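You operate a simulated robot arm through the tools that you are given. There is no shell and no other tool.

You run a simulated robot arm. Do the job below in one go: nothing can be reset, and whatever is moved stays where it is left.

JOB
Check the Drip jar in the lamp box and log its cloud.
Fine: the lamp burns only under the closed lid; set the yellow slider to the display's word, switch the lamp off and leave the jar inside with the lid closed; the other jars stay. Set down upright: what you pick out.

The check looks at the end state, three seconds after you hand in, the way a careful person would. Anything else that was tipped, shoved, dropped, spilled or broken makes it a failure. Lids that push on must go on centred and level and be pressed home; caps that screw on are set level and turned clockwise until they are tight.

ROBOT AND FRAMES
A 7-joint arm with a two-finger gripper, fixed in place. Base frame: the origin is at the foot of the arm, x ahead of it, y to its left, z up; the work surface is at about z = 0. Readings come in m, rad, newtons and seconds.
With the tool pointing down near the work surface it reaches from about 0.22 to 0.56 m from the base axis. Its first joint turns from -2.897 to 2.897 rad. Payload 1.2 kg.
The TCP is the grasp point between the finger pads, 0.022 m short of the fingertips. In the tool frame z runs along the fingers and y along their closing line. The gripper opens to 0.092 m. The gripper's body begins 0.065 m behind the TCP.
Orientation is that of the tool frame in the base frame, as a unit quaternion [w, x, y, z]. With the fingers straight down and closing along the base's y, the tool's x points along the base's -x, its y along +y and its z along -z.

CONTROLS
- The arm moves only by the tool move_arm. Its argument "targets" is one flat list of numbers, 7 for each row, row after row: the turn, a rotation vector about the tool's x, y, z in units of 90 degrees (1.0 is 90 degrees), then the shift along the tool's x, y, z in units of 200 mm (1.0 is 200 mm), then the finger opening in m, from 0 to 0.092. In form: [ax, ay, az, tx, ty, tz, hand, ax, ay, az, tx, ty, tz, hand, ...]. A call has 1 to 20 rows; each row is the pose to reach, as a shift and turn from the pose commanded when the call began, along the tool's axes at that moment. A call with a number of a shift or a turn outside -1 to 1 is refused whole. Rows are played at 5 a second. More than 0.05 m and 0.15 rad between two rows, or a gripper value outside its range, and nothing of the call is played. Where a pose cannot be reached the arm comes as near as it can. A force on the tool above 40 N (or 10 N above the force at the start of the call, whichever is more), or a blocked arm, ends the call early, and 0.2 s more pass. The fingers move at their own pace and stop on an object; they squeeze with about 26 N. The grip force told is the motor's: it shows also when the fingers shut on nothing. Time passes only in rows, and 0.2 s behind the last, so rows that repeat a pose let the fingers close. The reply holds the time, the measured pose of the TCP, the force on the tool along the base axes, the opening and the grip force, in the units named above and with some noise, with the torque about the TCP (base axes, N m) and any sound that the robot's microphone picked up.
- Cameras (640 x 400 px; columns grow to the right, rows downward): "scene" is fixed at [0.401, 0.4999, 0.5681]; the picture's right is [-0.99, 0.16, 0.00], its down [0.11, 0.68, -0.73] and it looks along [-0.11, -0.72, -0.69] (base axes); focal length 254 px, centre (320, 200). "wrist" rides on the gripper at [0.071, 0.019, -0.102] in the tool frame; the picture's right is [-0.26, 0.97, 0.00], its down [-0.75, -0.20, -0.63] and it looks along [-0.60, -0.16, 0.78] (tool axes); focal length 280 px, centre (320, 200). There is no depth. A picture from a camera that has moved, and an enlarged one, comes with that camera's place and axes in the base frame and with its lens.
- capture(camera): a new picture of that camera. No time passes.
- inspect(camera, box): a new picture of the part [left, top, right, bottom] of that camera's present view, enlarged. No time passes.
- finish_job(): hands the job in; it is judged then, once.

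Places have to be worked out from the pictures, the camera data and where the tool is seen. Open the gripper and draw the arm clear of the work before you hand the job in, unless the task says otherwise.

The tools are called after "Request:" as name(argument=value, ...) on one line, values as JSON. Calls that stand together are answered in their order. move_arm: Moves the arm, as the interface text tells. Its arguments: {"type":"object","properties":{"targets":{"type":"array","items":{"type":"number"}}},"required":["targets"]} The other tools are called the same way: capture (camera) takes a picture; inspect (camera, box) takes an enlarged picture of a part of a camera's view; finish_job () hands the job in.

At the start:

```text
time: 0.0
ee_pos: [0.3868, 0.0688, 0.3199]
ee_rot: [0.0, 0.0, 1.0, 0.0]
contact_force: [-0.1, 0.1, -0.4]
moment: [0.01, 0.01, 0.02]
finger_gap: 0.092
gripper_force: 0.1
```

scene: 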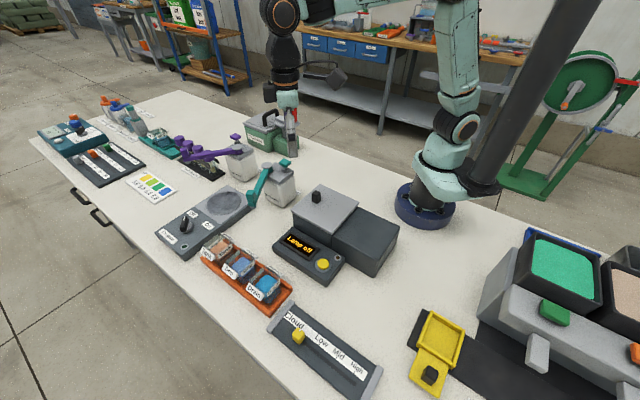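
wrist: 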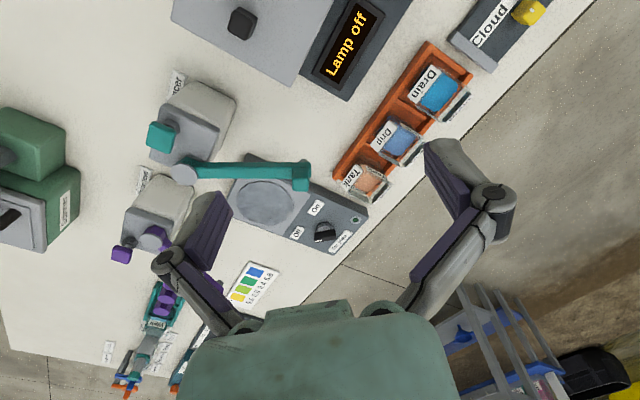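

The scene shows the lamp box (display "Lamp off", yellow button, lid with dark knob), an orange rack with three jars (Tank, Drip, Drain), and the yellow Cloud slider. I enlarge these areas first.

Request:
inspect(camera="scene", box=[190, 170, 410, 310])

Request:
inspect(camera="scene", box=[250, 280, 400, 400])

Request:
inspect(camera="wrist", box=[320, 20, 500, 220])

Request:
inspect(camera="wrist", box=[160, 0, 420, 120])

```text
2.86 times, centred on (300, 240) of scene
camera zoom: at [0.401, 0.4999, 0.5681], right [-0.99, 0.16, 0.0], down [0.11, 0.68, -0.73], along [-0.11, -0.72, -0.69], focal length 727 px, centre (377, 86)
```

zoom: 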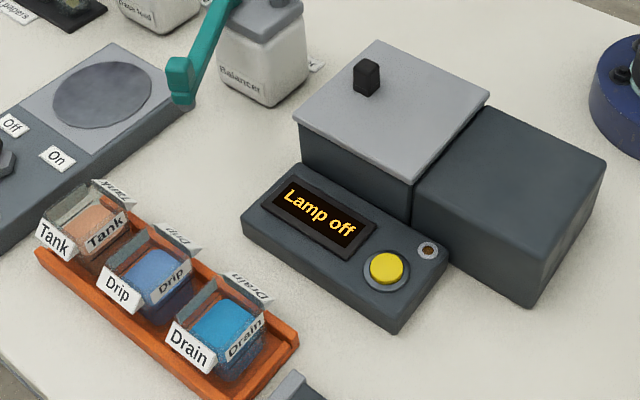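

```text
3.33 times, centred on (325, 340) of scene
camera zoom: at [0.401, 0.4999, 0.5681], right [-0.99, 0.16, 0.0], down [0.11, 0.68, -0.73], along [-0.11, -0.72, -0.69], focal length 848 px, centre (303, -267)
```

zoom: 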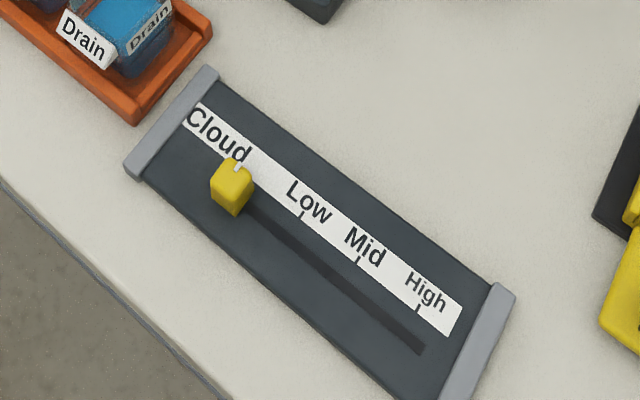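

```text
2.00 times, centred on (410, 120) of wrist
camera zoom: at [0.3167, 0.0881, 0.42], right [0.26, 0.97, 0.0], down [0.75, -0.2, 0.63], along [0.6, -0.16, -0.78], focal length 561 px, centre (140, 360)
```

zoom: 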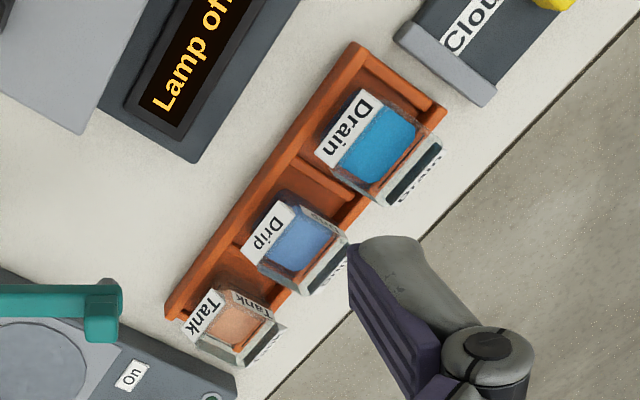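

```text
2.46 times, centred on (290, 60) of wrist
camera zoom: at [0.3167, 0.0881, 0.42], right [0.26, 0.97, 0.0], down [0.75, -0.2, 0.63], along [0.6, -0.16, -0.78], focal length 690 px, centre (394, 545)
```

zoom: 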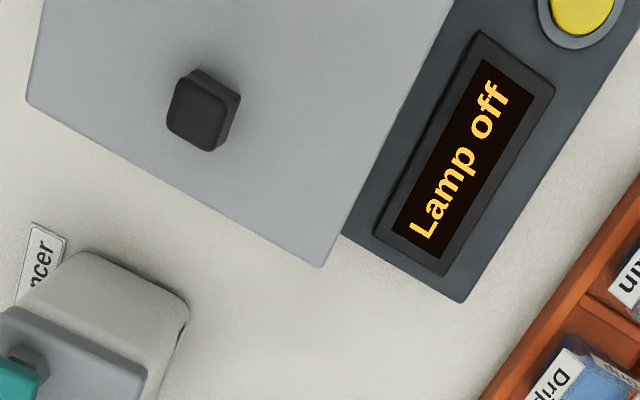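

The jars sit in a rack turned about 45°, with Drip near (0.535, 0.155), the lamp box lid knob near (0.333, 0.01, 0.12), and the slider knob near (0.417, 0.318). I turn the tool 45° to line up with that and go lower for a closer look at the rack.

Request:
move_arm(targets=[0, 0, -0.08, -0.03, 0.015, 0.06, 0.092, 0, 0, -0.16, -0.06, 0.03, 0.14, 0.092, 0, 0, -0.24, -0.1, 0.05, 0.23, 0.092, 0, 0, -0.32, -0.14, 0.07, 0.32, 0.092, 0, 0, -0.4, -0.17, 0.085, 0.4, 0.092, 0, 0, -0.46, -0.2, 0.095, 0.46, 0.092, 0, 0, -0.5, -0.215, 0.105, 0.5, 0.092, 0, 0, -0.5, -0.215, 0.105, 0.5, 0.092])

Request:
capture(camera="wrist")

Request:
capture(camera="scene")

```text
time: 1.8
ee_pos: [0.432, 0.0895, 0.219]
ee_rot: [0.0, -0.385, 0.923, 0.0]
contact_force: [0.1, -0.3, 0.3]
moment: [0.02, 0.0, 0.04]
finger_gap: 0.092
gripper_force: 0.0
```

```text
taken
camera wrist: at [0.3673, 0.0536, 0.3203], right [-0.5, 0.87, 0.0], down [0.68, 0.39, 0.63], along [0.54, 0.31, -0.78], focal length 280 px, centre (320, 200)
```

wrist: 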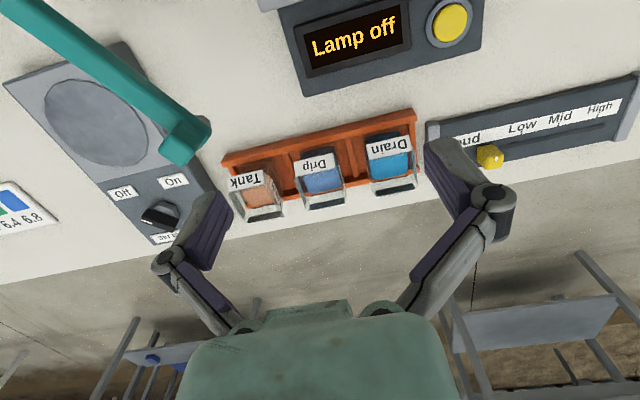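

```text
taken
```

scene: 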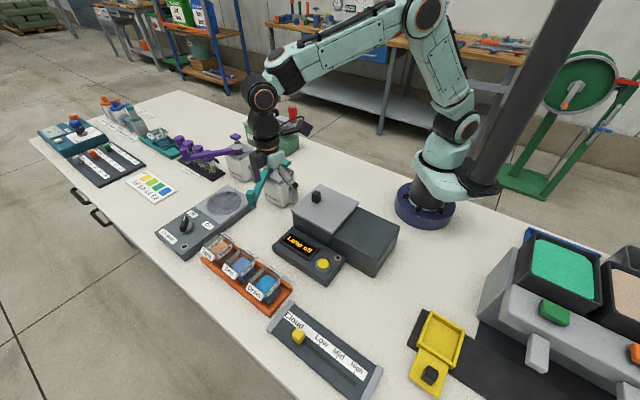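

The tool is now at 45° and the rack, display and slider are in view. I enlarge the jars and the lever near them to judge sizes and heights.

Request:
inspect(camera="wrist", box=[210, 90, 440, 220])

Request:
inspect(camera="scene", box=[190, 220, 310, 320])

Request:
inspect(camera="scene", box=[220, 140, 420, 290])

Request:
inspect(camera="wrist", box=[420, 60, 640, 200])

```text
2.78 times, centred on (325, 155) of wrist
camera zoom: at [0.3673, 0.0536, 0.3203], right [-0.5, 0.87, 0.0], down [0.68, 0.39, 0.63], along [0.54, 0.31, -0.78], focal length 780 px, centre (306, 325)
```

zoom: 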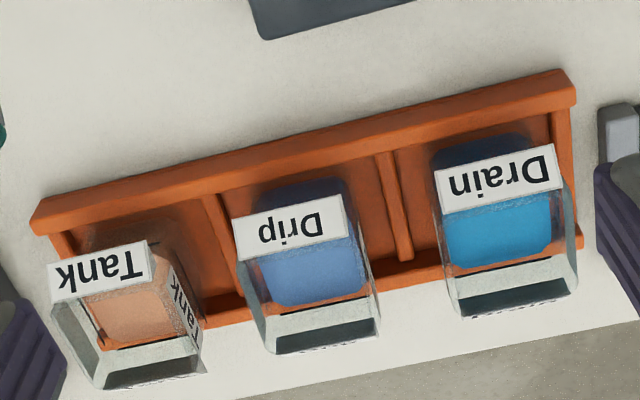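

```text
4.00 times, centred on (250, 270) of scene
camera zoom: at [0.401, 0.4999, 0.5681], right [-0.99, 0.16, 0.0], down [0.11, 0.68, -0.73], along [-0.11, -0.72, -0.69], focal length 1018 px, centre (600, -80)
```

zoom: 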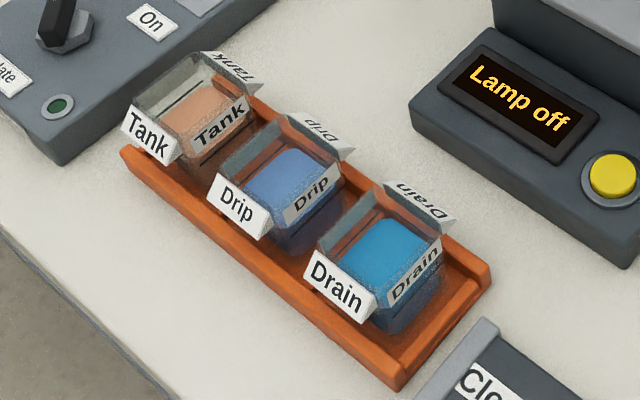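

```text
2.67 times, centred on (320, 215) of scene
camera zoom: at [0.401, 0.4999, 0.5681], right [-0.99, 0.16, 0.0], down [0.11, 0.68, -0.73], along [-0.11, -0.72, -0.69], focal length 679 px, centre (320, 160)
```

zoom: 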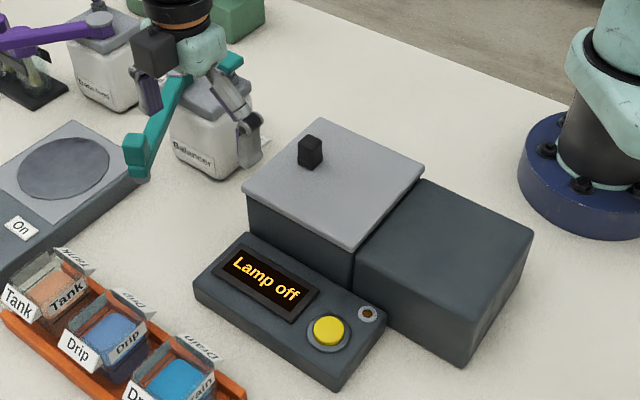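

```text
2.86 times, centred on (530, 130) of wrist
camera zoom: at [0.3673, 0.0536, 0.3203], right [-0.5, 0.87, 0.0], down [0.68, 0.39, 0.63], along [0.54, 0.31, -0.78], focal length 801 px, centre (-280, 400)
```

zoom: 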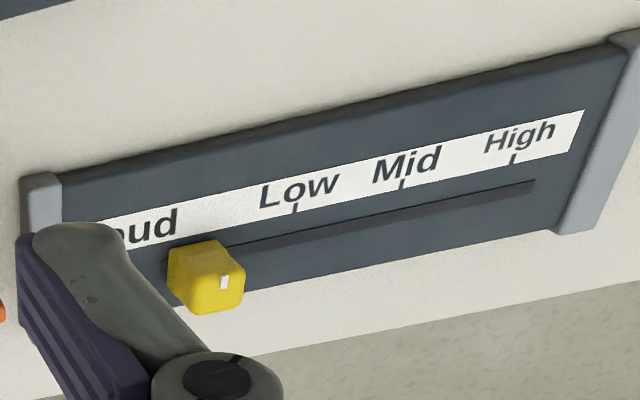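

The jars are open, square-walled and full of liquid, about 0.044 m wide at 0.08 m pitch. The lid's knob sits off-centre, away from the dark block, so the lid may slide or hinge over the block; I look at that joint from the block side.

Request:
move_arm(targets=[0, 0, 0.083, 0.045, 0.069, -0.05, 0.092, 0, 0, 0.167, 0.09, 0.138, -0.05, 0.092, 0, 0, 0.25, 0.135, 0.206, -0.05, 0.092, 0, 0, 0.333, 0.18, 0.275, -0.05, 0.092, 0, 0, 0.417, 0.225, 0.344, -0.05, 0.092, 0, 0, 0.5, 0.27, 0.412, -0.05, 0.092, 0, 0, 0.583, 0.314, 0.481, -0.05, 0.092, 0, 0, 0.667, 0.36, 0.55, -0.05, 0.092, 0, 0, 0.75, 0.404, 0.619, -0.05, 0.092, 0, 0, 0.833, 0.449, 0.688, -0.05, 0.092, 0, 0, 0.917, 0.494, 0.756, -0.05, 0.092, 0, 0, 1.0, 0.539, 0.825, -0.05, 0.092, 0, 0, 1.0, 0.539, 0.825, -0.05, 0.092])

Request:
capture(camera="wrist")

Request:
capture(camera="scene")

```text
time: 4.6
ee_pos: [0.2373, 0.131, 0.2299]
ee_rot: [-0.001, 0.384, 0.924, 0.0]
contact_force: [-0.6, -0.7, -0.7]
moment: [0.04, -0.01, -0.01]
finger_gap: 0.0918
gripper_force: 0.1
```

```text
taken
camera wrist: at [0.2012, 0.195, 0.3302], right [0.87, 0.5, 0.0], down [0.39, -0.68, 0.63], along [0.31, -0.54, -0.78], focal length 280 px, centre (320, 200)
```

wrist: 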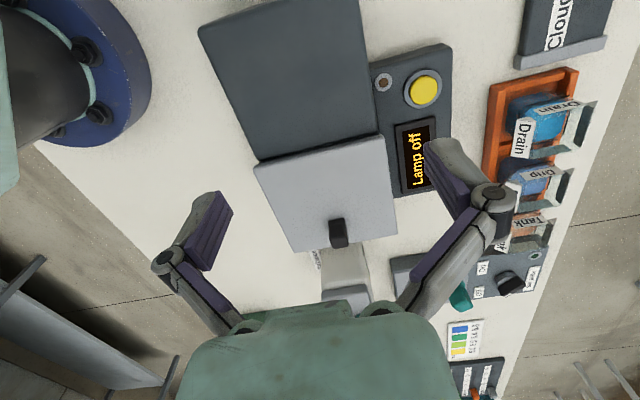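

```text
taken
```

scene: 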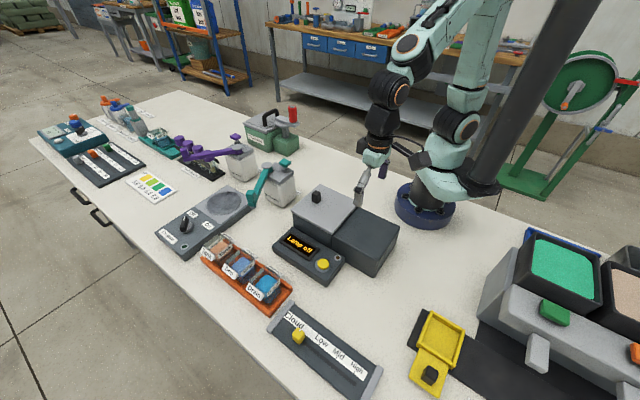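

Request:
inspect(camera="wrist", box=[190, 0, 460, 260])

Request:
inspect(camera="scene", box=[260, 170, 410, 300])

```text
1.54 times, centred on (325, 130) of wrist
camera zoom: at [0.2012, 0.195, 0.3302], right [0.87, 0.5, 0.0], down [0.39, -0.68, 0.63], along [0.31, -0.54, -0.78], focal length 431 px, centre (312, 308)
```

zoom: 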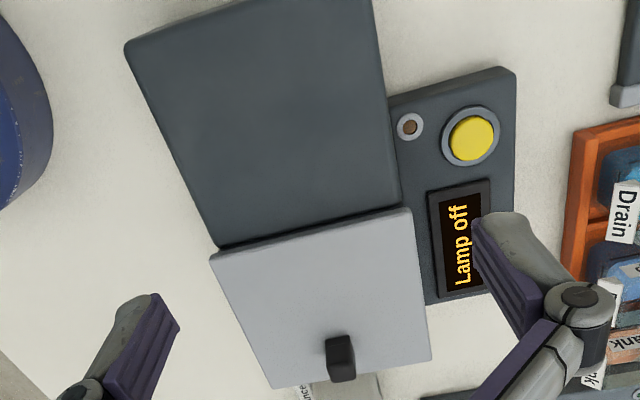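

```text
3.08 times, centred on (335, 235) of scene
camera zoom: at [0.401, 0.4999, 0.5681], right [-0.99, 0.16, 0.0], down [0.11, 0.68, -0.73], along [-0.11, -0.72, -0.69], focal length 783 px, centre (274, 92)
```

zoom: 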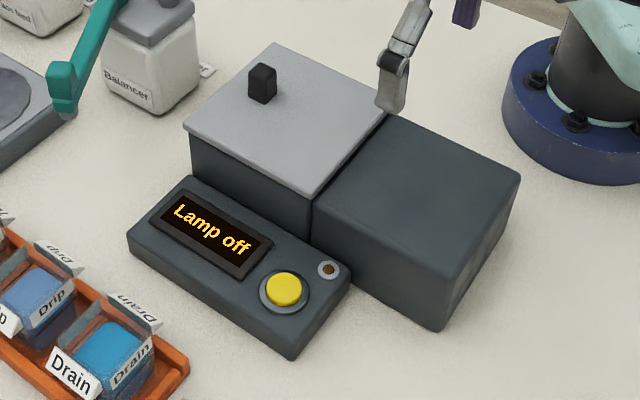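

No hinge is visible; the lid's underside looks level with the dark block's top, which suggests it slides over the block. I enlarge the knob to plan the grasp.

Request:
inspect(camera="wrist", box=[300, 190, 380, 260])

Request:
inspect(camera="scene", box=[280, 175, 370, 235])

Request:
inspect(camera="scene", box=[300, 190, 410, 280])

```text
5.71 times, centred on (340, 225) of wrist
camera zoom: at [0.2012, 0.195, 0.3302], right [0.87, 0.5, 0.0], down [0.39, -0.68, 0.63], along [0.31, -0.54, -0.78], focal length 1602 px, centre (206, 57)
```

zoom: 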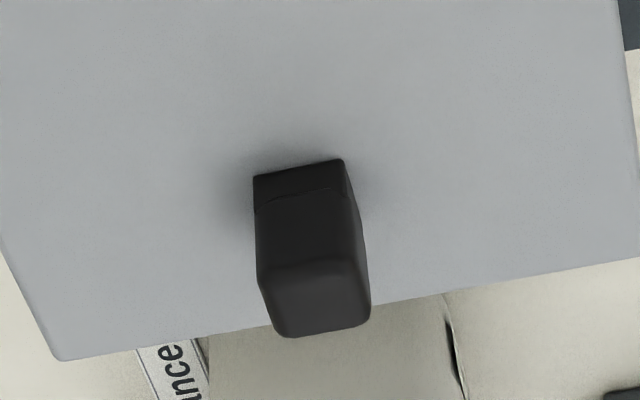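

```text
6.67 times, centred on (325, 205) of scene
camera zoom: at [0.401, 0.4999, 0.5681], right [-0.99, 0.16, 0.0], down [0.11, 0.68, -0.73], along [-0.11, -0.72, -0.69], focal length 1697 px, centre (287, 167)
```

zoom: 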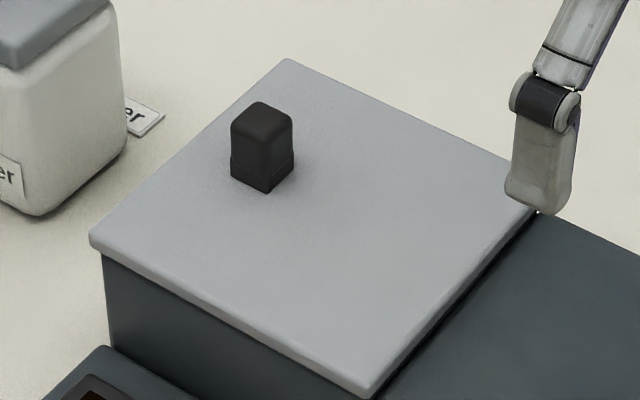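

```text
4.44 times, centred on (355, 235) of scene
camera zoom: at [0.401, 0.4999, 0.5681], right [-0.99, 0.16, 0.0], down [0.11, 0.68, -0.73], along [-0.11, -0.72, -0.69], focal length 1131 px, centre (164, 44)
```

zoom: 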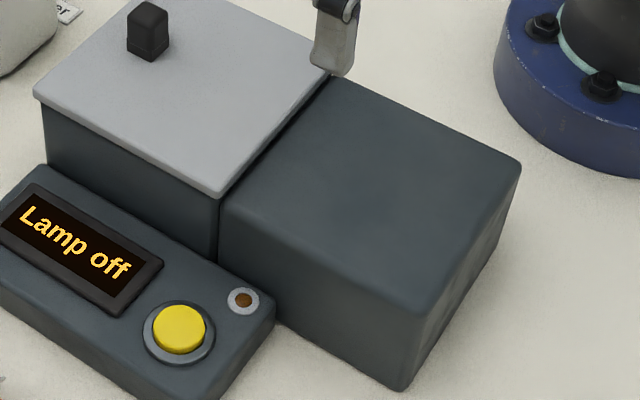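

The knob is a square post about 0.018 m wide with its top at z≈0.122, centred near (0.335, 0.005). I turn back so the fingers close along the slide line and hover above it at z=0.20.

Request:
move_arm(targets=[0, 0, -0.083, -0.066, -0.008, 0.0, 0.07, 0, 0, -0.167, -0.132, -0.016, 0.0, 0.06, 0, 0, -0.25, -0.197, -0.024, 0.0, 0.05, 0, 0, -0.333, -0.263, -0.032, 0.0, 0.05, 0, 0, -0.417, -0.329, -0.04, 0.0, 0.05, 0, 0, -0.5, -0.395, -0.048, 0.0, 0.05, 0, 0, -0.583, -0.46, -0.056, 0.0, 0.05, 0, 0, -0.667, -0.526, -0.064, 0.0, 0.05, 0, 0, -0.75, -0.592, -0.072, 0.05, 0.05, 0, 0, -0.833, -0.657, -0.08, 0.1, 0.05, 0, 0, -0.917, -0.723, -0.088, 0.15, 0.05, 0, 0, -1.0, -0.789, -0.0957, 0.15, 0.05, 0, 0, -1.0, -0.789, -0.0957, 0.15, 0.05])

Request:
capture(camera="wrist")

Request:
inspect(camera="scene", box=[240, 140, 400, 240])

```text
time: 7.4
ee_pos: [0.3348, 0.0044, 0.1987]
ee_rot: [0.0, -0.383, 0.924, 0.0]
contact_force: [0.0, -0.3, -0.3]
moment: [-0.01, 0.01, -0.01]
finger_gap: 0.0505
gripper_force: 0.0
```

```text
taken
camera wrist: at [0.2715, -0.0303, 0.2994], right [-0.5, 0.87, 0.0], down [0.68, 0.39, 0.62], along [0.54, 0.31, -0.78], focal length 280 px, centre (320, 200)
```

wrist: 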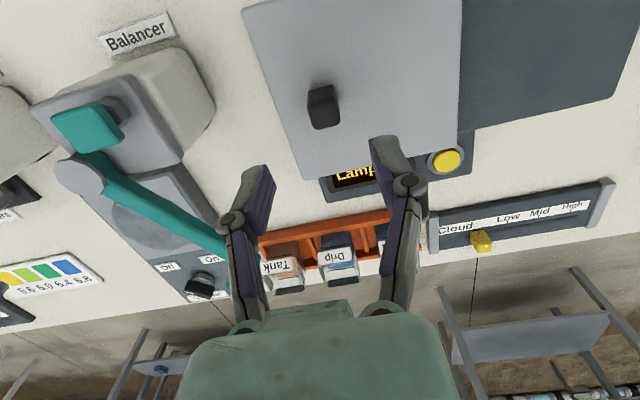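

```text
4.00 times, centred on (320, 190) of scene
camera zoom: at [0.401, 0.4999, 0.5681], right [-0.99, 0.16, 0.0], down [0.11, 0.68, -0.73], along [-0.11, -0.72, -0.69], focal length 1018 px, centre (320, 240)
```

zoom: 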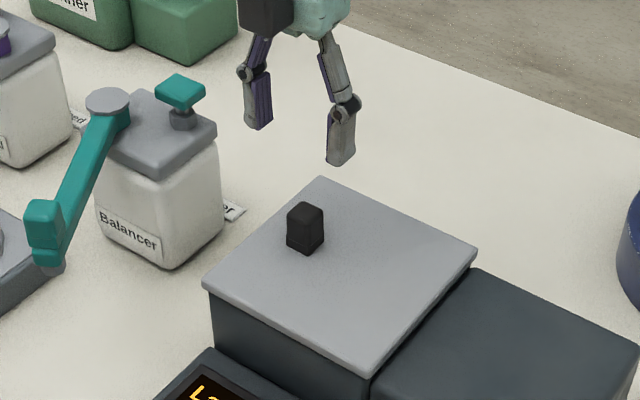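

The knob appears nearly straight below the TCP. I enlarge it to check the alignment before going down.

Request:
inspect(camera="wrist", box=[280, 70, 360, 140])

```text
5.71 times, centred on (320, 105) of wrist
camera zoom: at [0.2715, -0.0303, 0.2994], right [-0.5, 0.87, 0.0], down [0.68, 0.39, 0.62], along [0.54, 0.31, -0.78], focal length 1602 px, centre (320, 743)
```

zoom: 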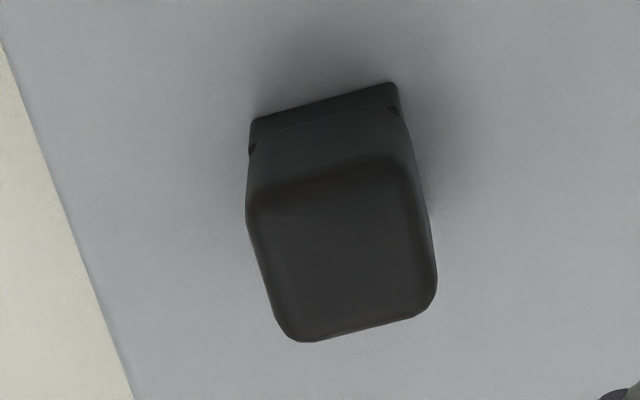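

The knob is about 2 mm off along the closing line, so I correct that, go down to z≈0.121 and close on it.

Request:
move_arm(targets=[0, 0, 0, 0, 0.012, 0.1, 0.05, 0, 0, 0, 0, 0.012, 0.2, 0.05, 0, 0, 0, 0, 0.012, 0.3, 0.05, 0, 0, 0, 0, 0.012, 0.36, 0.05, 0, 0, 0, 0, 0.012, 0.395, 0.05, 0, 0, 0, 0, 0.012, 0.395, 0.05])

Request:
inspect(camera="scene", box=[260, 160, 380, 240])

Request:
capture(camera="wrist")

```text
time: 8.8
ee_pos: [0.3332, 0.0073, 0.1198]
ee_rot: [0.0, -0.382, 0.924, 0.0]
contact_force: [-0.1, 0.6, 0.5]
moment: [-0.01, 0.02, 0.01]
finger_gap: 0.05
gripper_force: 0.1
```

```text
5.00 times, centred on (320, 200) of scene
camera zoom: at [0.401, 0.4999, 0.5681], right [-0.99, 0.16, 0.0], down [0.11, 0.68, -0.73], along [-0.11, -0.72, -0.69], focal length 1273 px, centre (320, 200)
```

zoom: 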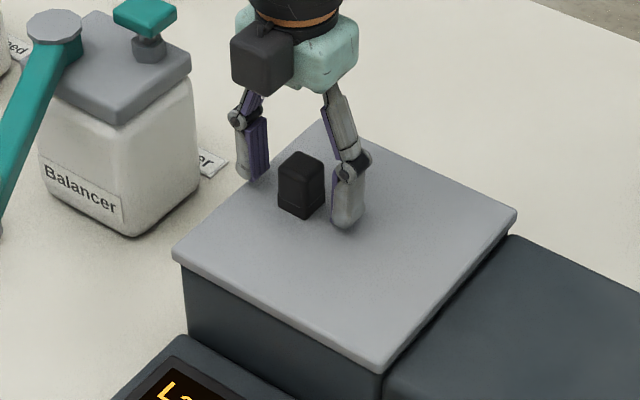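

```text
taken
camera wrist: at [0.2697, -0.0285, 0.2202], right [-0.5, 0.87, 0.0], down [0.68, 0.39, 0.62], along [0.54, 0.31, -0.78], focal length 280 px, centre (320, 200)
```

wrist: 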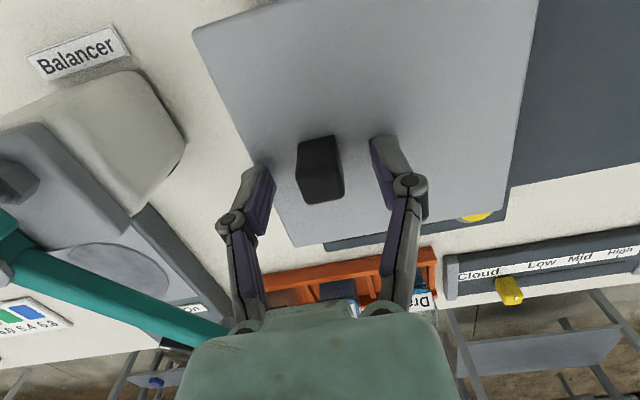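

The fingers straddle the knob. I close the gripper on it.

Request:
move_arm(targets=[0, 0, 0, 0, 0, 0, 0.03, 0, 0, 0, 0, 0, 0, 0.01, 0, 0, 0, 0, 0, 0, 0.01, 0, 0, 0, 0, 0, 0, 0.01])

```text
time: 9.8
ee_pos: [0.3336, 0.0075, 0.1199]
ee_rot: [0.0, -0.382, 0.924, 0.001]
contact_force: [-5.3, 3.5, 3.5]
moment: [0.07, 0.14, -0.02]
finger_gap: 0.0197
gripper_force: 28.0
```

The knob is gripped (gap 0.0197 m). I try a small 6 mm slide toward the dark block and read the force.

Request:
move_arm(targets=[0, 0, 0, 0, 0.01, 0, 0.01, 0, 0, 0, 0, 0.02, 0, 0.01, 0, 0, 0, 0, 0.03, 0, 0.01, 0, 0, 0, 0, 0.03, 0, 0.01])

Request:
inspect(camera="scene", box=[260, 160, 410, 260])

```text
time: 10.8
ee_pos: [0.3288, 0.0114, 0.1191]
ee_rot: [-0.001, -0.383, 0.924, 0.001]
contact_force: [1.7, 2.3, -24.2]
moment: [0.01, -0.04, -0.04]
finger_gap: 0.0196
gripper_force: 27.8
```

```text
4.00 times, centred on (335, 210) of scene
camera zoom: at [0.401, 0.4999, 0.5681], right [-0.99, 0.16, 0.0], down [0.11, 0.68, -0.73], along [-0.11, -0.72, -0.69], focal length 1018 px, centre (260, 160)
```

zoom: 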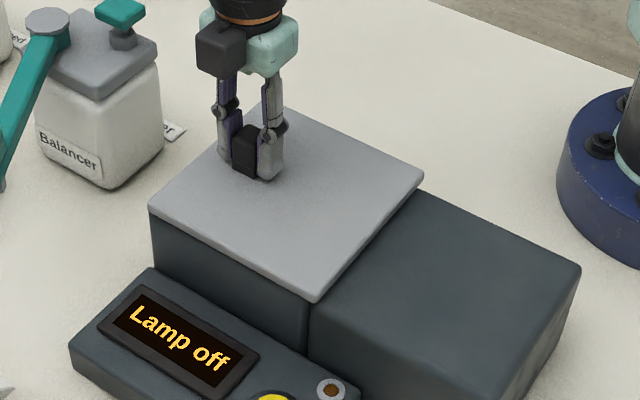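

The lid did slide about 6 mm toward the block with little side force, but there is a vertical reading of -24 N. I hold still for a moment and read again.

Request:
move_arm(targets=[0, 0, 0, 0, 0, 0, 0.01, 0, 0, 0, 0, 0, 0, 0.01])

Request:
inspect(camera="wrist", box=[180, 0, 560, 260])

```text
time: 11.4
ee_pos: [0.3294, 0.0102, 0.1206]
ee_rot: [0.0, -0.382, 0.924, 0.0]
contact_force: [1.3, 2.1, -24.0]
moment: [-0.03, 0.02, 0.03]
finger_gap: 0.0195
gripper_force: 27.6
```

```text
1.54 times, centred on (370, 130) of wrist
camera zoom: at [0.2662, -0.0248, 0.221], right [-0.5, 0.87, 0.0], down [0.68, 0.39, 0.62], along [0.54, 0.31, -0.78], focal length 431 px, centre (243, 308)
```

zoom: 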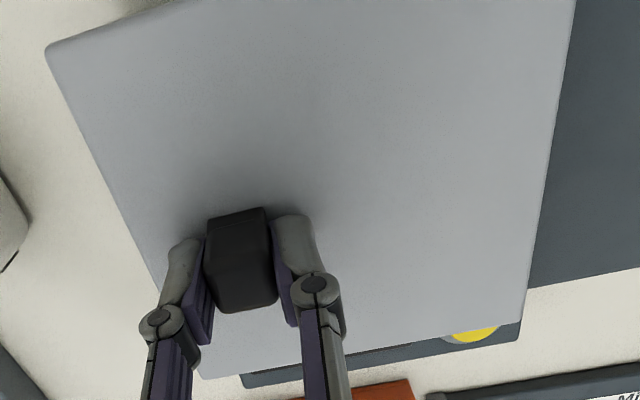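

The pull reads steadily -24 N vertically with almost no side force, so the lid seems guided in z and my height is slightly off. I ease down 1 mm to see how it answers.

Request:
move_arm(targets=[0, 0, 0, 0, 0, 0.005, 0.01, 0, 0, 0, 0, 0, 0.005, 0.01])

```text
time: 12.0
ee_pos: [0.3295, 0.0103, 0.1205]
ee_rot: [0.001, -0.382, 0.924, -0.001]
contact_force: [-4.8, -4.4, 9.6]
moment: [-0.44, 0.51, 0.08]
finger_gap: 0.0199
gripper_force: 28.0
```

So the lid is held firmly in height and only slides. I loosen the fingers slightly around the knob so they just push it, then slide the lid along toward the block.

Request:
move_arm(targets=[0, 0, 0, 0, 0, 0, 0.025, 0, 0, 0, 0, 0, -0.01, 0.025, 0, 0, 0, 0, 0.05, -0.01, 0.025, 0, 0, 0, 0, 0.1, -0.01, 0.025, 0, 0, 0, 0, 0.15, -0.01, 0.025, 0, 0, 0, 0, 0.2, -0.01, 0.025, 0, 0, 0, 0, 0.25, -0.01, 0.025, 0, 0, 0, 0, 0.3, -0.01, 0.025, 0, 0, 0, 0, 0.35, -0.01, 0.025, 0, 0, 0, 0, 0.4, -0.01, 0.025, 0, 0, 0, 0, 0.4, -0.01, 0.025])

Request:
inspect(camera="scene", box=[250, 150, 410, 260])

Request:
capture(camera="wrist")

```text
time: 14.4
ee_pos: [0.2711, 0.0671, 0.1225]
ee_rot: [0.0, -0.382, 0.924, 0.0]
contact_force: [0.0, -0.1, -0.3]
moment: [0.01, -0.01, 0.01]
finger_gap: 0.0251
gripper_force: 0.0
```

```text
3.64 times, centred on (330, 205) of scene
camera zoom: at [0.401, 0.4999, 0.5681], right [-0.99, 0.16, 0.0], down [0.11, 0.68, -0.73], along [-0.11, -0.72, -0.69], focal length 926 px, centre (284, 182)
```

zoom: 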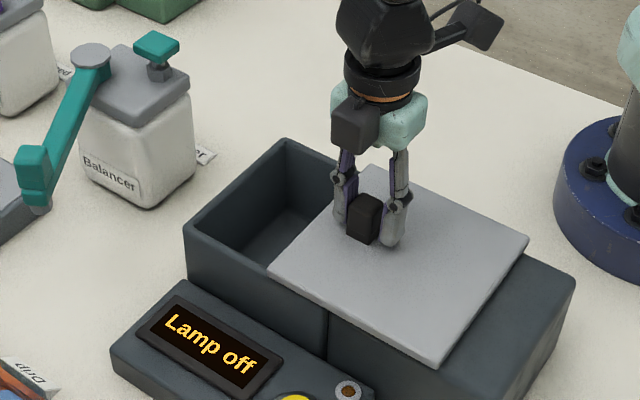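

```text
taken
camera wrist: at [0.2085, 0.0311, 0.2228], right [-0.5, 0.87, 0.0], down [0.68, 0.39, 0.62], along [0.54, 0.31, -0.78], focal length 280 px, centre (320, 200)
```

wrist: 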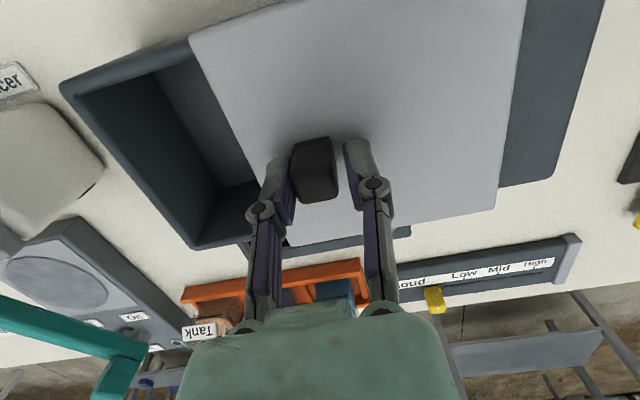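

The lid slides cleanly over the block and the chamber is opening up. I push on another 40 mm in small steps, watching for the end stop.

Request:
move_arm(targets=[0, 0, 0, 0, 0.03, 0, 0.025, 0, 0, 0, 0, 0.06, 0, 0.025, 0, 0, 0, 0, 0.09, 0, 0.025, 0, 0, 0, 0, 0.12, 0, 0.025, 0, 0, 0, 0, 0.15, 0, 0.025, 0, 0, 0, 0, 0.17, 0, 0.025, 0, 0, 0, 0, 0.19, 0, 0.025])

Request:
inspect(camera="scene", box=[250, 150, 410, 260])

Request:
capture(camera="wrist")

```text
time: 16.0
ee_pos: [0.2477, 0.0945, 0.1215]
ee_rot: [0.0, -0.382, 0.924, 0.001]
contact_force: [0.2, -0.4, 0.1]
moment: [0.0, 0.0, -0.01]
finger_gap: 0.0253
gripper_force: 0.2
```

```text
3.64 times, centred on (330, 205) of scene
camera zoom: at [0.401, 0.4999, 0.5681], right [-0.99, 0.16, 0.0], down [0.11, 0.68, -0.73], along [-0.11, -0.72, -0.69], focal length 926 px, centre (284, 182)
```

zoom: 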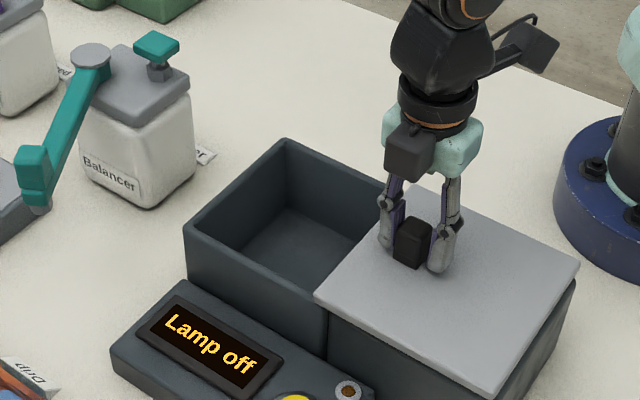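

```text
taken
camera wrist: at [0.1824, 0.059, 0.2223], right [-0.5, 0.87, 0.0], down [0.68, 0.39, 0.62], along [0.54, 0.31, -0.78], focal length 280 px, centre (320, 200)
```

wrist: 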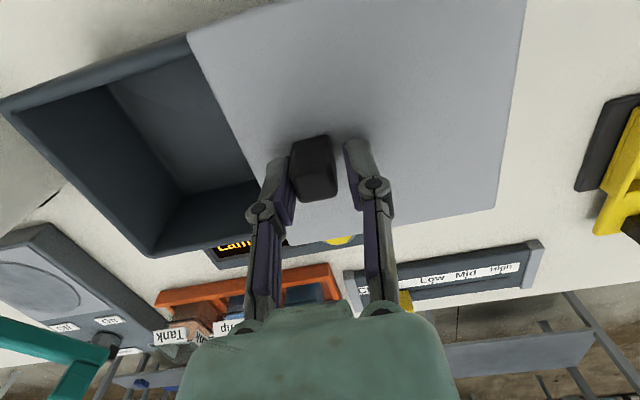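

The chamber is fully uncovered, roughly 0.122 m square, centred near (0.316, 0.035). I rise off the knob and move above the chamber to look inside it.

Request:
move_arm(targets=[0, 0, 0, 0, 0, -0.1, 0.03, 0, 0, 0, 0, 0, -0.25, 0.04, 0, 0, 0, 0, 0, -0.4, 0.06, 0, 0, 0, -0.01, -0.12, -0.49, 0.06, 0, 0, 0, -0.02, -0.25, -0.49, 0.06, 0, 0, 0, -0.03, -0.37, -0.49, 0.06, 0, 0, 0, -0.039, -0.458, -0.49, 0.06, 0, 0, 0, -0.039, -0.458, -0.49, 0.06])

Request:
capture(camera="wrist")

Request:
inspect(camera="scene", box=[250, 150, 410, 260])

```text
time: 17.8
ee_pos: [0.3174, 0.0344, 0.2211]
ee_rot: [0.0, -0.383, 0.924, 0.0]
contact_force: [0.0, -0.3, -0.7]
moment: [0.02, 0.01, -0.04]
finger_gap: 0.0603
gripper_force: 0.0
```

```text
taken
camera wrist: at [0.2538, -0.0014, 0.3207], right [-0.5, 0.87, 0.0], down [0.68, 0.39, 0.63], along [0.54, 0.31, -0.78], focal length 280 px, centre (320, 200)
```

wrist: 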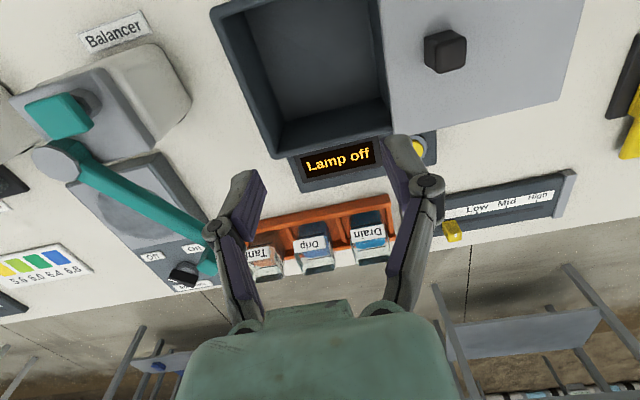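

```text
3.64 times, centred on (330, 205) of scene
camera zoom: at [0.401, 0.4999, 0.5681], right [-0.99, 0.16, 0.0], down [0.11, 0.68, -0.73], along [-0.11, -0.72, -0.69], focal length 926 px, centre (284, 182)
```

zoom: 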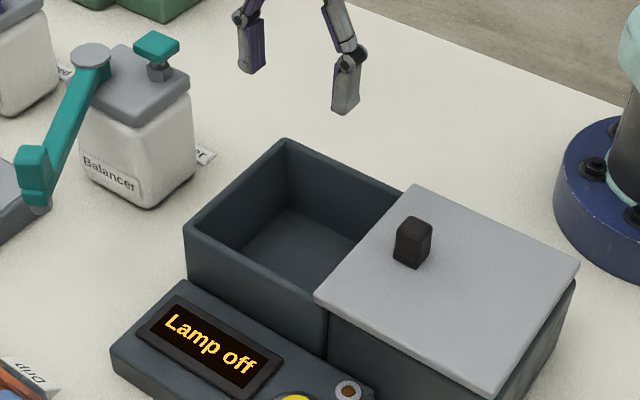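

The chamber is empty with a plain floor. Next I move out over toward the rack with the gripper half open to line up on the Drip jar.

Request:
move_arm(targets=[0, 0, 0, -0.13, -0.04, 0, 0.06, 0, 0, 0, -0.26, -0.08, 0, 0.06, 0, 0, 0, -0.39, -0.12, 0, 0.06, 0, 0, 0, -0.52, -0.16, 0, 0.06, 0, 0, 0, -0.65, -0.2, 0, 0.06, 0, 0, 0, -0.78, -0.24, 0, 0.06, 0, 0, 0, -0.9, -0.277, 0, 0.06, 0, 0, 0, -0.9, -0.277, 0, 0.06])

Request:
capture(camera="wrist")

Request:
inspect(camera="wrist", box=[220, 60, 440, 200])

Request:
inspect(camera="scene", box=[190, 180, 310, 320])

```text
time: 19.6
ee_pos: [0.4821, 0.1233, 0.2194]
ee_rot: [0.0, -0.383, 0.924, 0.0]
contact_force: [-0.7, -0.9, 0.3]
moment: [0.01, -0.03, -0.01]
finger_gap: 0.0602
gripper_force: 0.1
```

```text
taken
camera wrist: at [0.4191, 0.0878, 0.3198], right [-0.5, 0.87, 0.0], down [0.68, 0.39, 0.62], along [0.54, 0.31, -0.78], focal length 280 px, centre (320, 200)
```

wrist: 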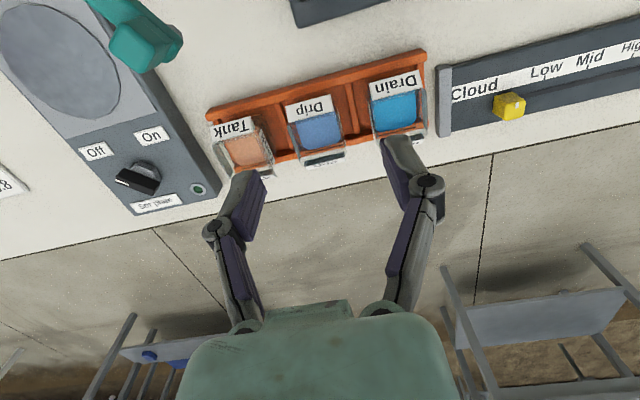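

```text
2.86 times, centred on (330, 130) of wrist
camera zoom: at [0.4191, 0.0878, 0.3198], right [-0.5, 0.87, 0.0], down [0.68, 0.39, 0.62], along [0.54, 0.31, -0.78], focal length 801 px, centre (291, 400)
```

zoom: 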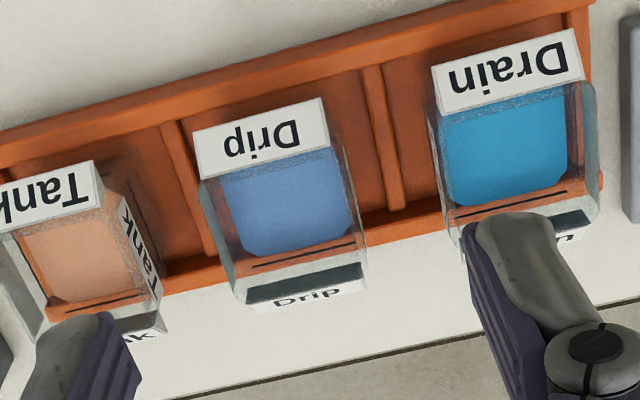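

```text
2.86 times, centred on (250, 250) of scene
camera zoom: at [0.401, 0.4999, 0.5681], right [-0.99, 0.16, 0.0], down [0.11, 0.68, -0.73], along [-0.11, -0.72, -0.69], focal length 727 px, centre (520, 57)
```

zoom: 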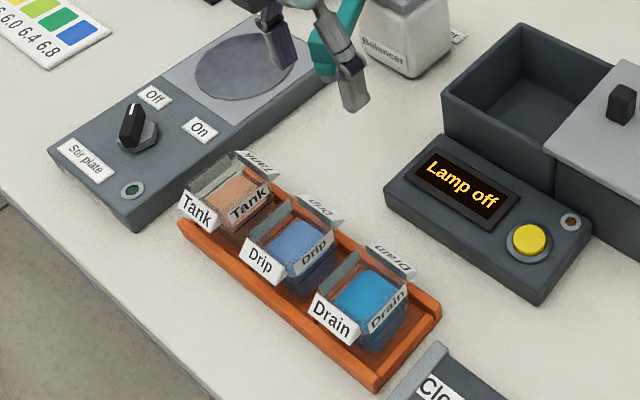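

The Drip jar's rim measures about 0.045 m square at z≈0.07, centred near (0.5295, 0.148), aligned with my closing line. I move over it and come down to a hover with the tips just above the rim.

Request:
move_arm(targets=[0, 0, 0, -0.127, -0.039, 0, 0.058, 0, 0, 0, -0.254, -0.078, 0.05, 0.058, 0, 0, 0, -0.254, -0.078, 0.2, 0.058, 0, 0, 0, -0.254, -0.078, 0.35, 0.058, 0, 0, 0, -0.254, -0.078, 0.47, 0.058, 0, 0, 0, -0.254, -0.078, 0.55, 0.058, 0, 0, 0, -0.254, -0.078, 0.55, 0.058])

Request:
capture(camera="wrist")

Request:
inspect(camera="scene", box=[190, 200, 310, 310])

```text
time: 21.2
ee_pos: [0.5301, 0.1491, 0.1103]
ee_rot: [0.0, -0.383, 0.924, 0.0]
contact_force: [-0.2, 0.0, 0.2]
moment: [0.0, -0.01, 0.01]
finger_gap: 0.058
gripper_force: 0.0
```

```text
taken
camera wrist: at [0.4667, 0.1139, 0.2101], right [-0.5, 0.87, 0.0], down [0.68, 0.39, 0.63], along [0.54, 0.31, -0.78], focal length 280 px, centre (320, 200)
```

wrist: 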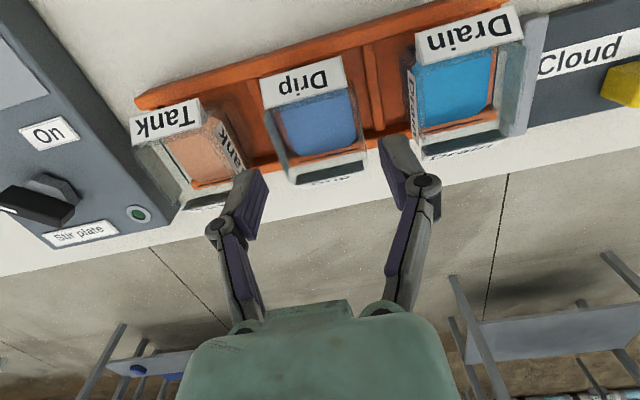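

```text
3.64 times, centred on (250, 255) of scene
camera zoom: at [0.401, 0.4999, 0.5681], right [-0.99, 0.16, 0.0], down [0.11, 0.68, -0.73], along [-0.11, -0.72, -0.69], focal length 926 px, centre (574, 0)
```

zoom: 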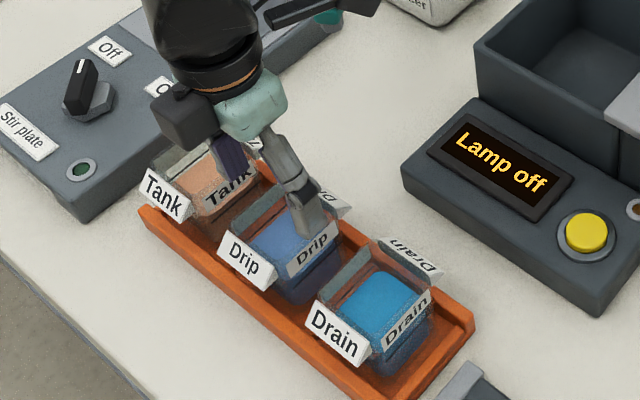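

The gripper hovers over Drip. I enlarge the wrist view to measure the remaining offset of the jar from the finger midline.

Request:
inspect(camera="wrist", box=[220, 40, 420, 200])

Request:
inspect(camera="scene", box=[220, 230, 300, 290])

```text
2.50 times, centred on (320, 120) of wrist
camera zoom: at [0.4667, 0.1139, 0.2101], right [-0.5, 0.87, 0.0], down [0.68, 0.39, 0.63], along [0.54, 0.31, -0.78], focal length 701 px, centre (320, 400)
```

zoom: 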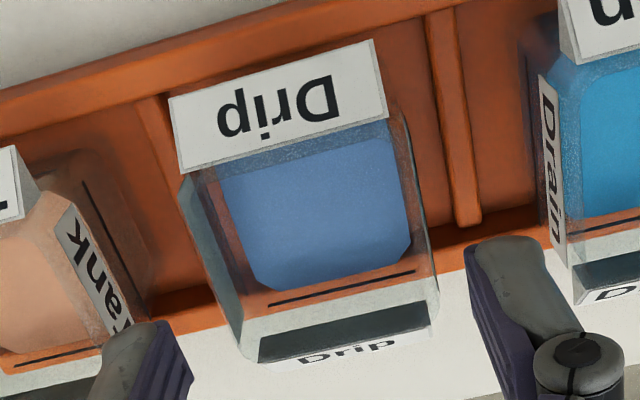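

```text
6.67 times, centred on (260, 260) of scene
camera zoom: at [0.401, 0.4999, 0.5681], right [-0.99, 0.16, 0.0], down [0.11, 0.68, -0.73], along [-0.11, -0.72, -0.69], focal length 1697 px, centre (720, -200)
```

zoom: 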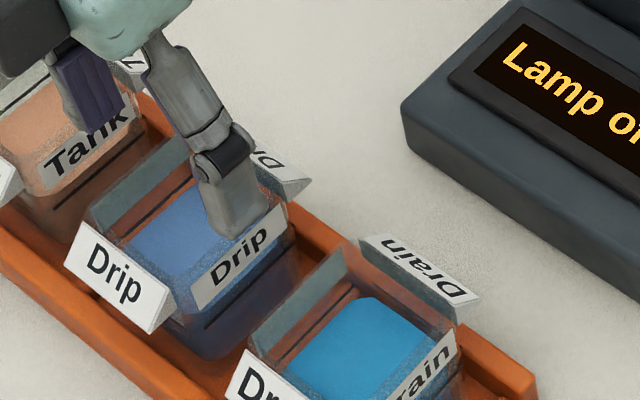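

The jar is within about 1.5 mm of the finger midline. I make that small correction and lower the fingers along the jar's sides to z≈0.05.

Request:
move_arm(targets=[0, 0, 0, 0, -0.006, 0.06, 0.058, 0, 0, 0, 0, -0.006, 0.12, 0.058, 0, 0, 0, 0, -0.006, 0.18, 0.058, 0, 0, 0, 0, -0.006, 0.24, 0.058, 0, 0, 0, 0, -0.006, 0.3, 0.058, 0, 0, 0, 0, -0.006, 0.3, 0.058])

Request:
inspect(camera="wrist", box=[180, 60, 460, 260])

Request:
inspect(camera="scene", box=[200, 220, 300, 300])

```text
time: 22.6
ee_pos: [0.5319, 0.1457, 0.0495]
ee_rot: [0.0, -0.383, 0.924, -0.001]
contact_force: [0.8, 0.1, 0.6]
moment: [0.0, 0.0, -0.01]
finger_gap: 0.0581
gripper_force: 0.1
```

```text
2.00 times, centred on (320, 160) of wrist
camera zoom: at [0.4682, 0.1114, 0.15], right [-0.5, 0.87, 0.0], down [0.68, 0.39, 0.63], along [0.54, 0.31, -0.78], focal length 561 px, centre (320, 280)
```

zoom: 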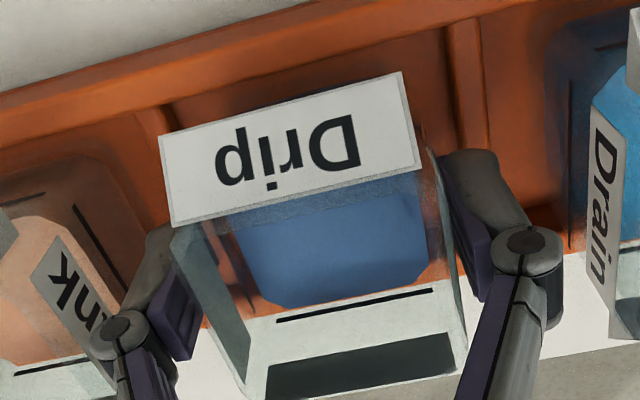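

```text
5.00 times, centred on (250, 260) of scene
camera zoom: at [0.401, 0.4999, 0.5681], right [-0.99, 0.16, 0.0], down [0.11, 0.68, -0.73], along [-0.11, -0.72, -0.69], focal length 1273 px, centre (670, -100)
```

zoom: 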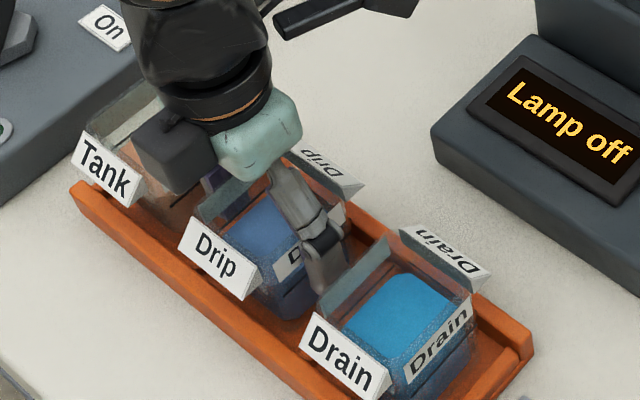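

Both fingers are alongside the jar, which sits about 2 mm toward the +u finger. I recentre by 2 mm and close slowly on it.

Request:
move_arm(targets=[0, 0, 0, 0, 0.005, 0, 0.058, 0, 0, 0, 0, 0.01, 0, 0.056, 0, 0, 0, 0, 0.01, 0, 0.054, 0, 0, 0, 0, 0.01, 0, 0.052, 0, 0, 0, 0, 0.01, 0, 0.05, 0, 0, 0, 0, 0.01, 0, 0.048, 0, 0, 0, 0, 0.01, 0, 0.046, 0, 0, 0, 0, 0.01, 0, 0.044, 0, 0, 0, 0, 0.01, 0, 0.04, 0, 0, 0, 0, 0.01, 0, 0.035, 0, 0, 0, 0, 0.01, 0, 0.035])

Request:
inspect(camera="wrist", box=[180, 60, 460, 260])

```text
time: 25.0
ee_pos: [0.5301, 0.1475, 0.05]
ee_rot: [0.0, -0.383, 0.924, -0.001]
contact_force: [-0.7, -0.6, 4.1]
moment: [-0.03, 0.05, -0.01]
finger_gap: 0.0492
gripper_force: 26.0
```

```text
2.00 times, centred on (320, 160) of wrist
camera zoom: at [0.4665, 0.1123, 0.1501], right [-0.5, 0.87, 0.0], down [0.68, 0.39, 0.63], along [0.54, 0.31, -0.78], focal length 561 px, centre (320, 280)
```

zoom: 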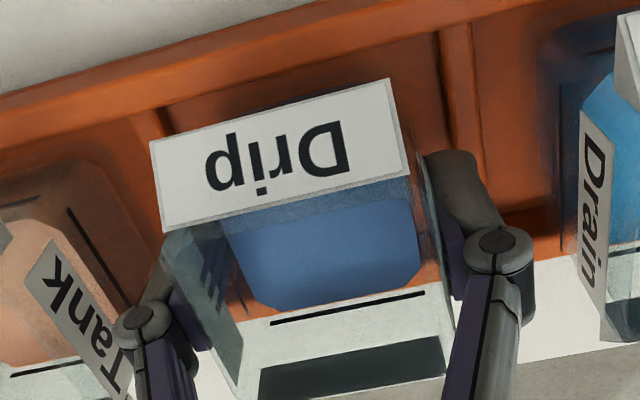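

The jar is held firmly (gap 0.049 m). I lift it straight up slowly and smoothly to z≈0.17.

Request:
move_arm(targets=[0, 0, 0, 0, 0, -0.01, 0.035, 0, 0, 0, 0, 0, -0.03, 0.035, 0, 0, 0, 0, 0, -0.06, 0.035, 0, 0, 0, 0, 0, -0.1, 0.035, 0, 0, 0, 0, 0, -0.15, 0.035, 0, 0, 0, 0, 0, -0.2, 0.035, 0, 0, 0, 0, 0, -0.26, 0.035, 0, 0, 0, 0, 0, -0.32, 0.035, 0, 0, 0, 0, 0, -0.38, 0.035, 0, 0, 0, 0, 0, -0.44, 0.035, 0, 0, 0, 0, 0, -0.5, 0.035, 0, 0, 0, 0, 0, -0.54, 0.035, 0, 0, 0, 0, 0, -0.57, 0.035, 0, 0, 0, 0, 0, -0.59, 0.035, 0, 0, 0, 0, 0, -0.6, 0.035, 0, 0, 0, 0, 0, -0.6, 0.035])

Request:
capture(camera="wrist")

Request:
inspect(camera="scene", box=[180, 160, 340, 310])

```text
time: 28.4
ee_pos: [0.5305, 0.1486, 0.1692]
ee_rot: [0.0, -0.382, 0.924, -0.001]
contact_force: [-0.7, -0.1, -1.4]
moment: [-0.01, 0.01, -0.02]
finger_gap: 0.049
gripper_force: 25.8
```

```text
taken
camera wrist: at [0.4662, 0.1124, 0.27], right [-0.5, 0.87, 0.0], down [0.68, 0.39, 0.62], along [0.54, 0.31, -0.78], focal length 280 px, centre (320, 200)
```

wrist: 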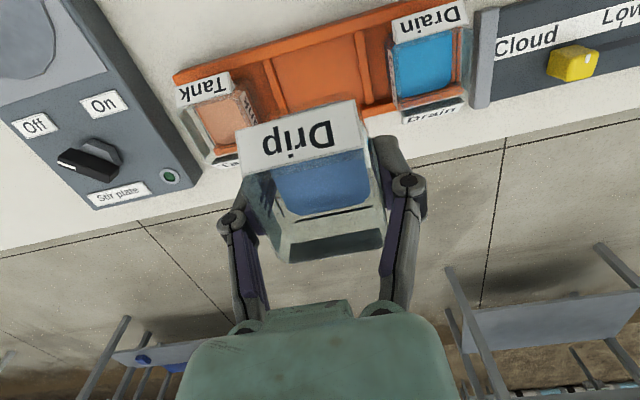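

```text
2.67 times, centred on (260, 235) of scene
camera zoom: at [0.401, 0.4999, 0.5681], right [-0.99, 0.16, 0.0], down [0.11, 0.68, -0.73], along [-0.11, -0.72, -0.69], focal length 679 px, centre (480, 107)
```

zoom: 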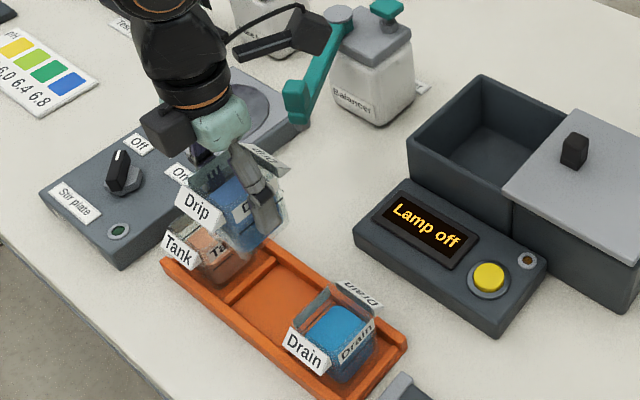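

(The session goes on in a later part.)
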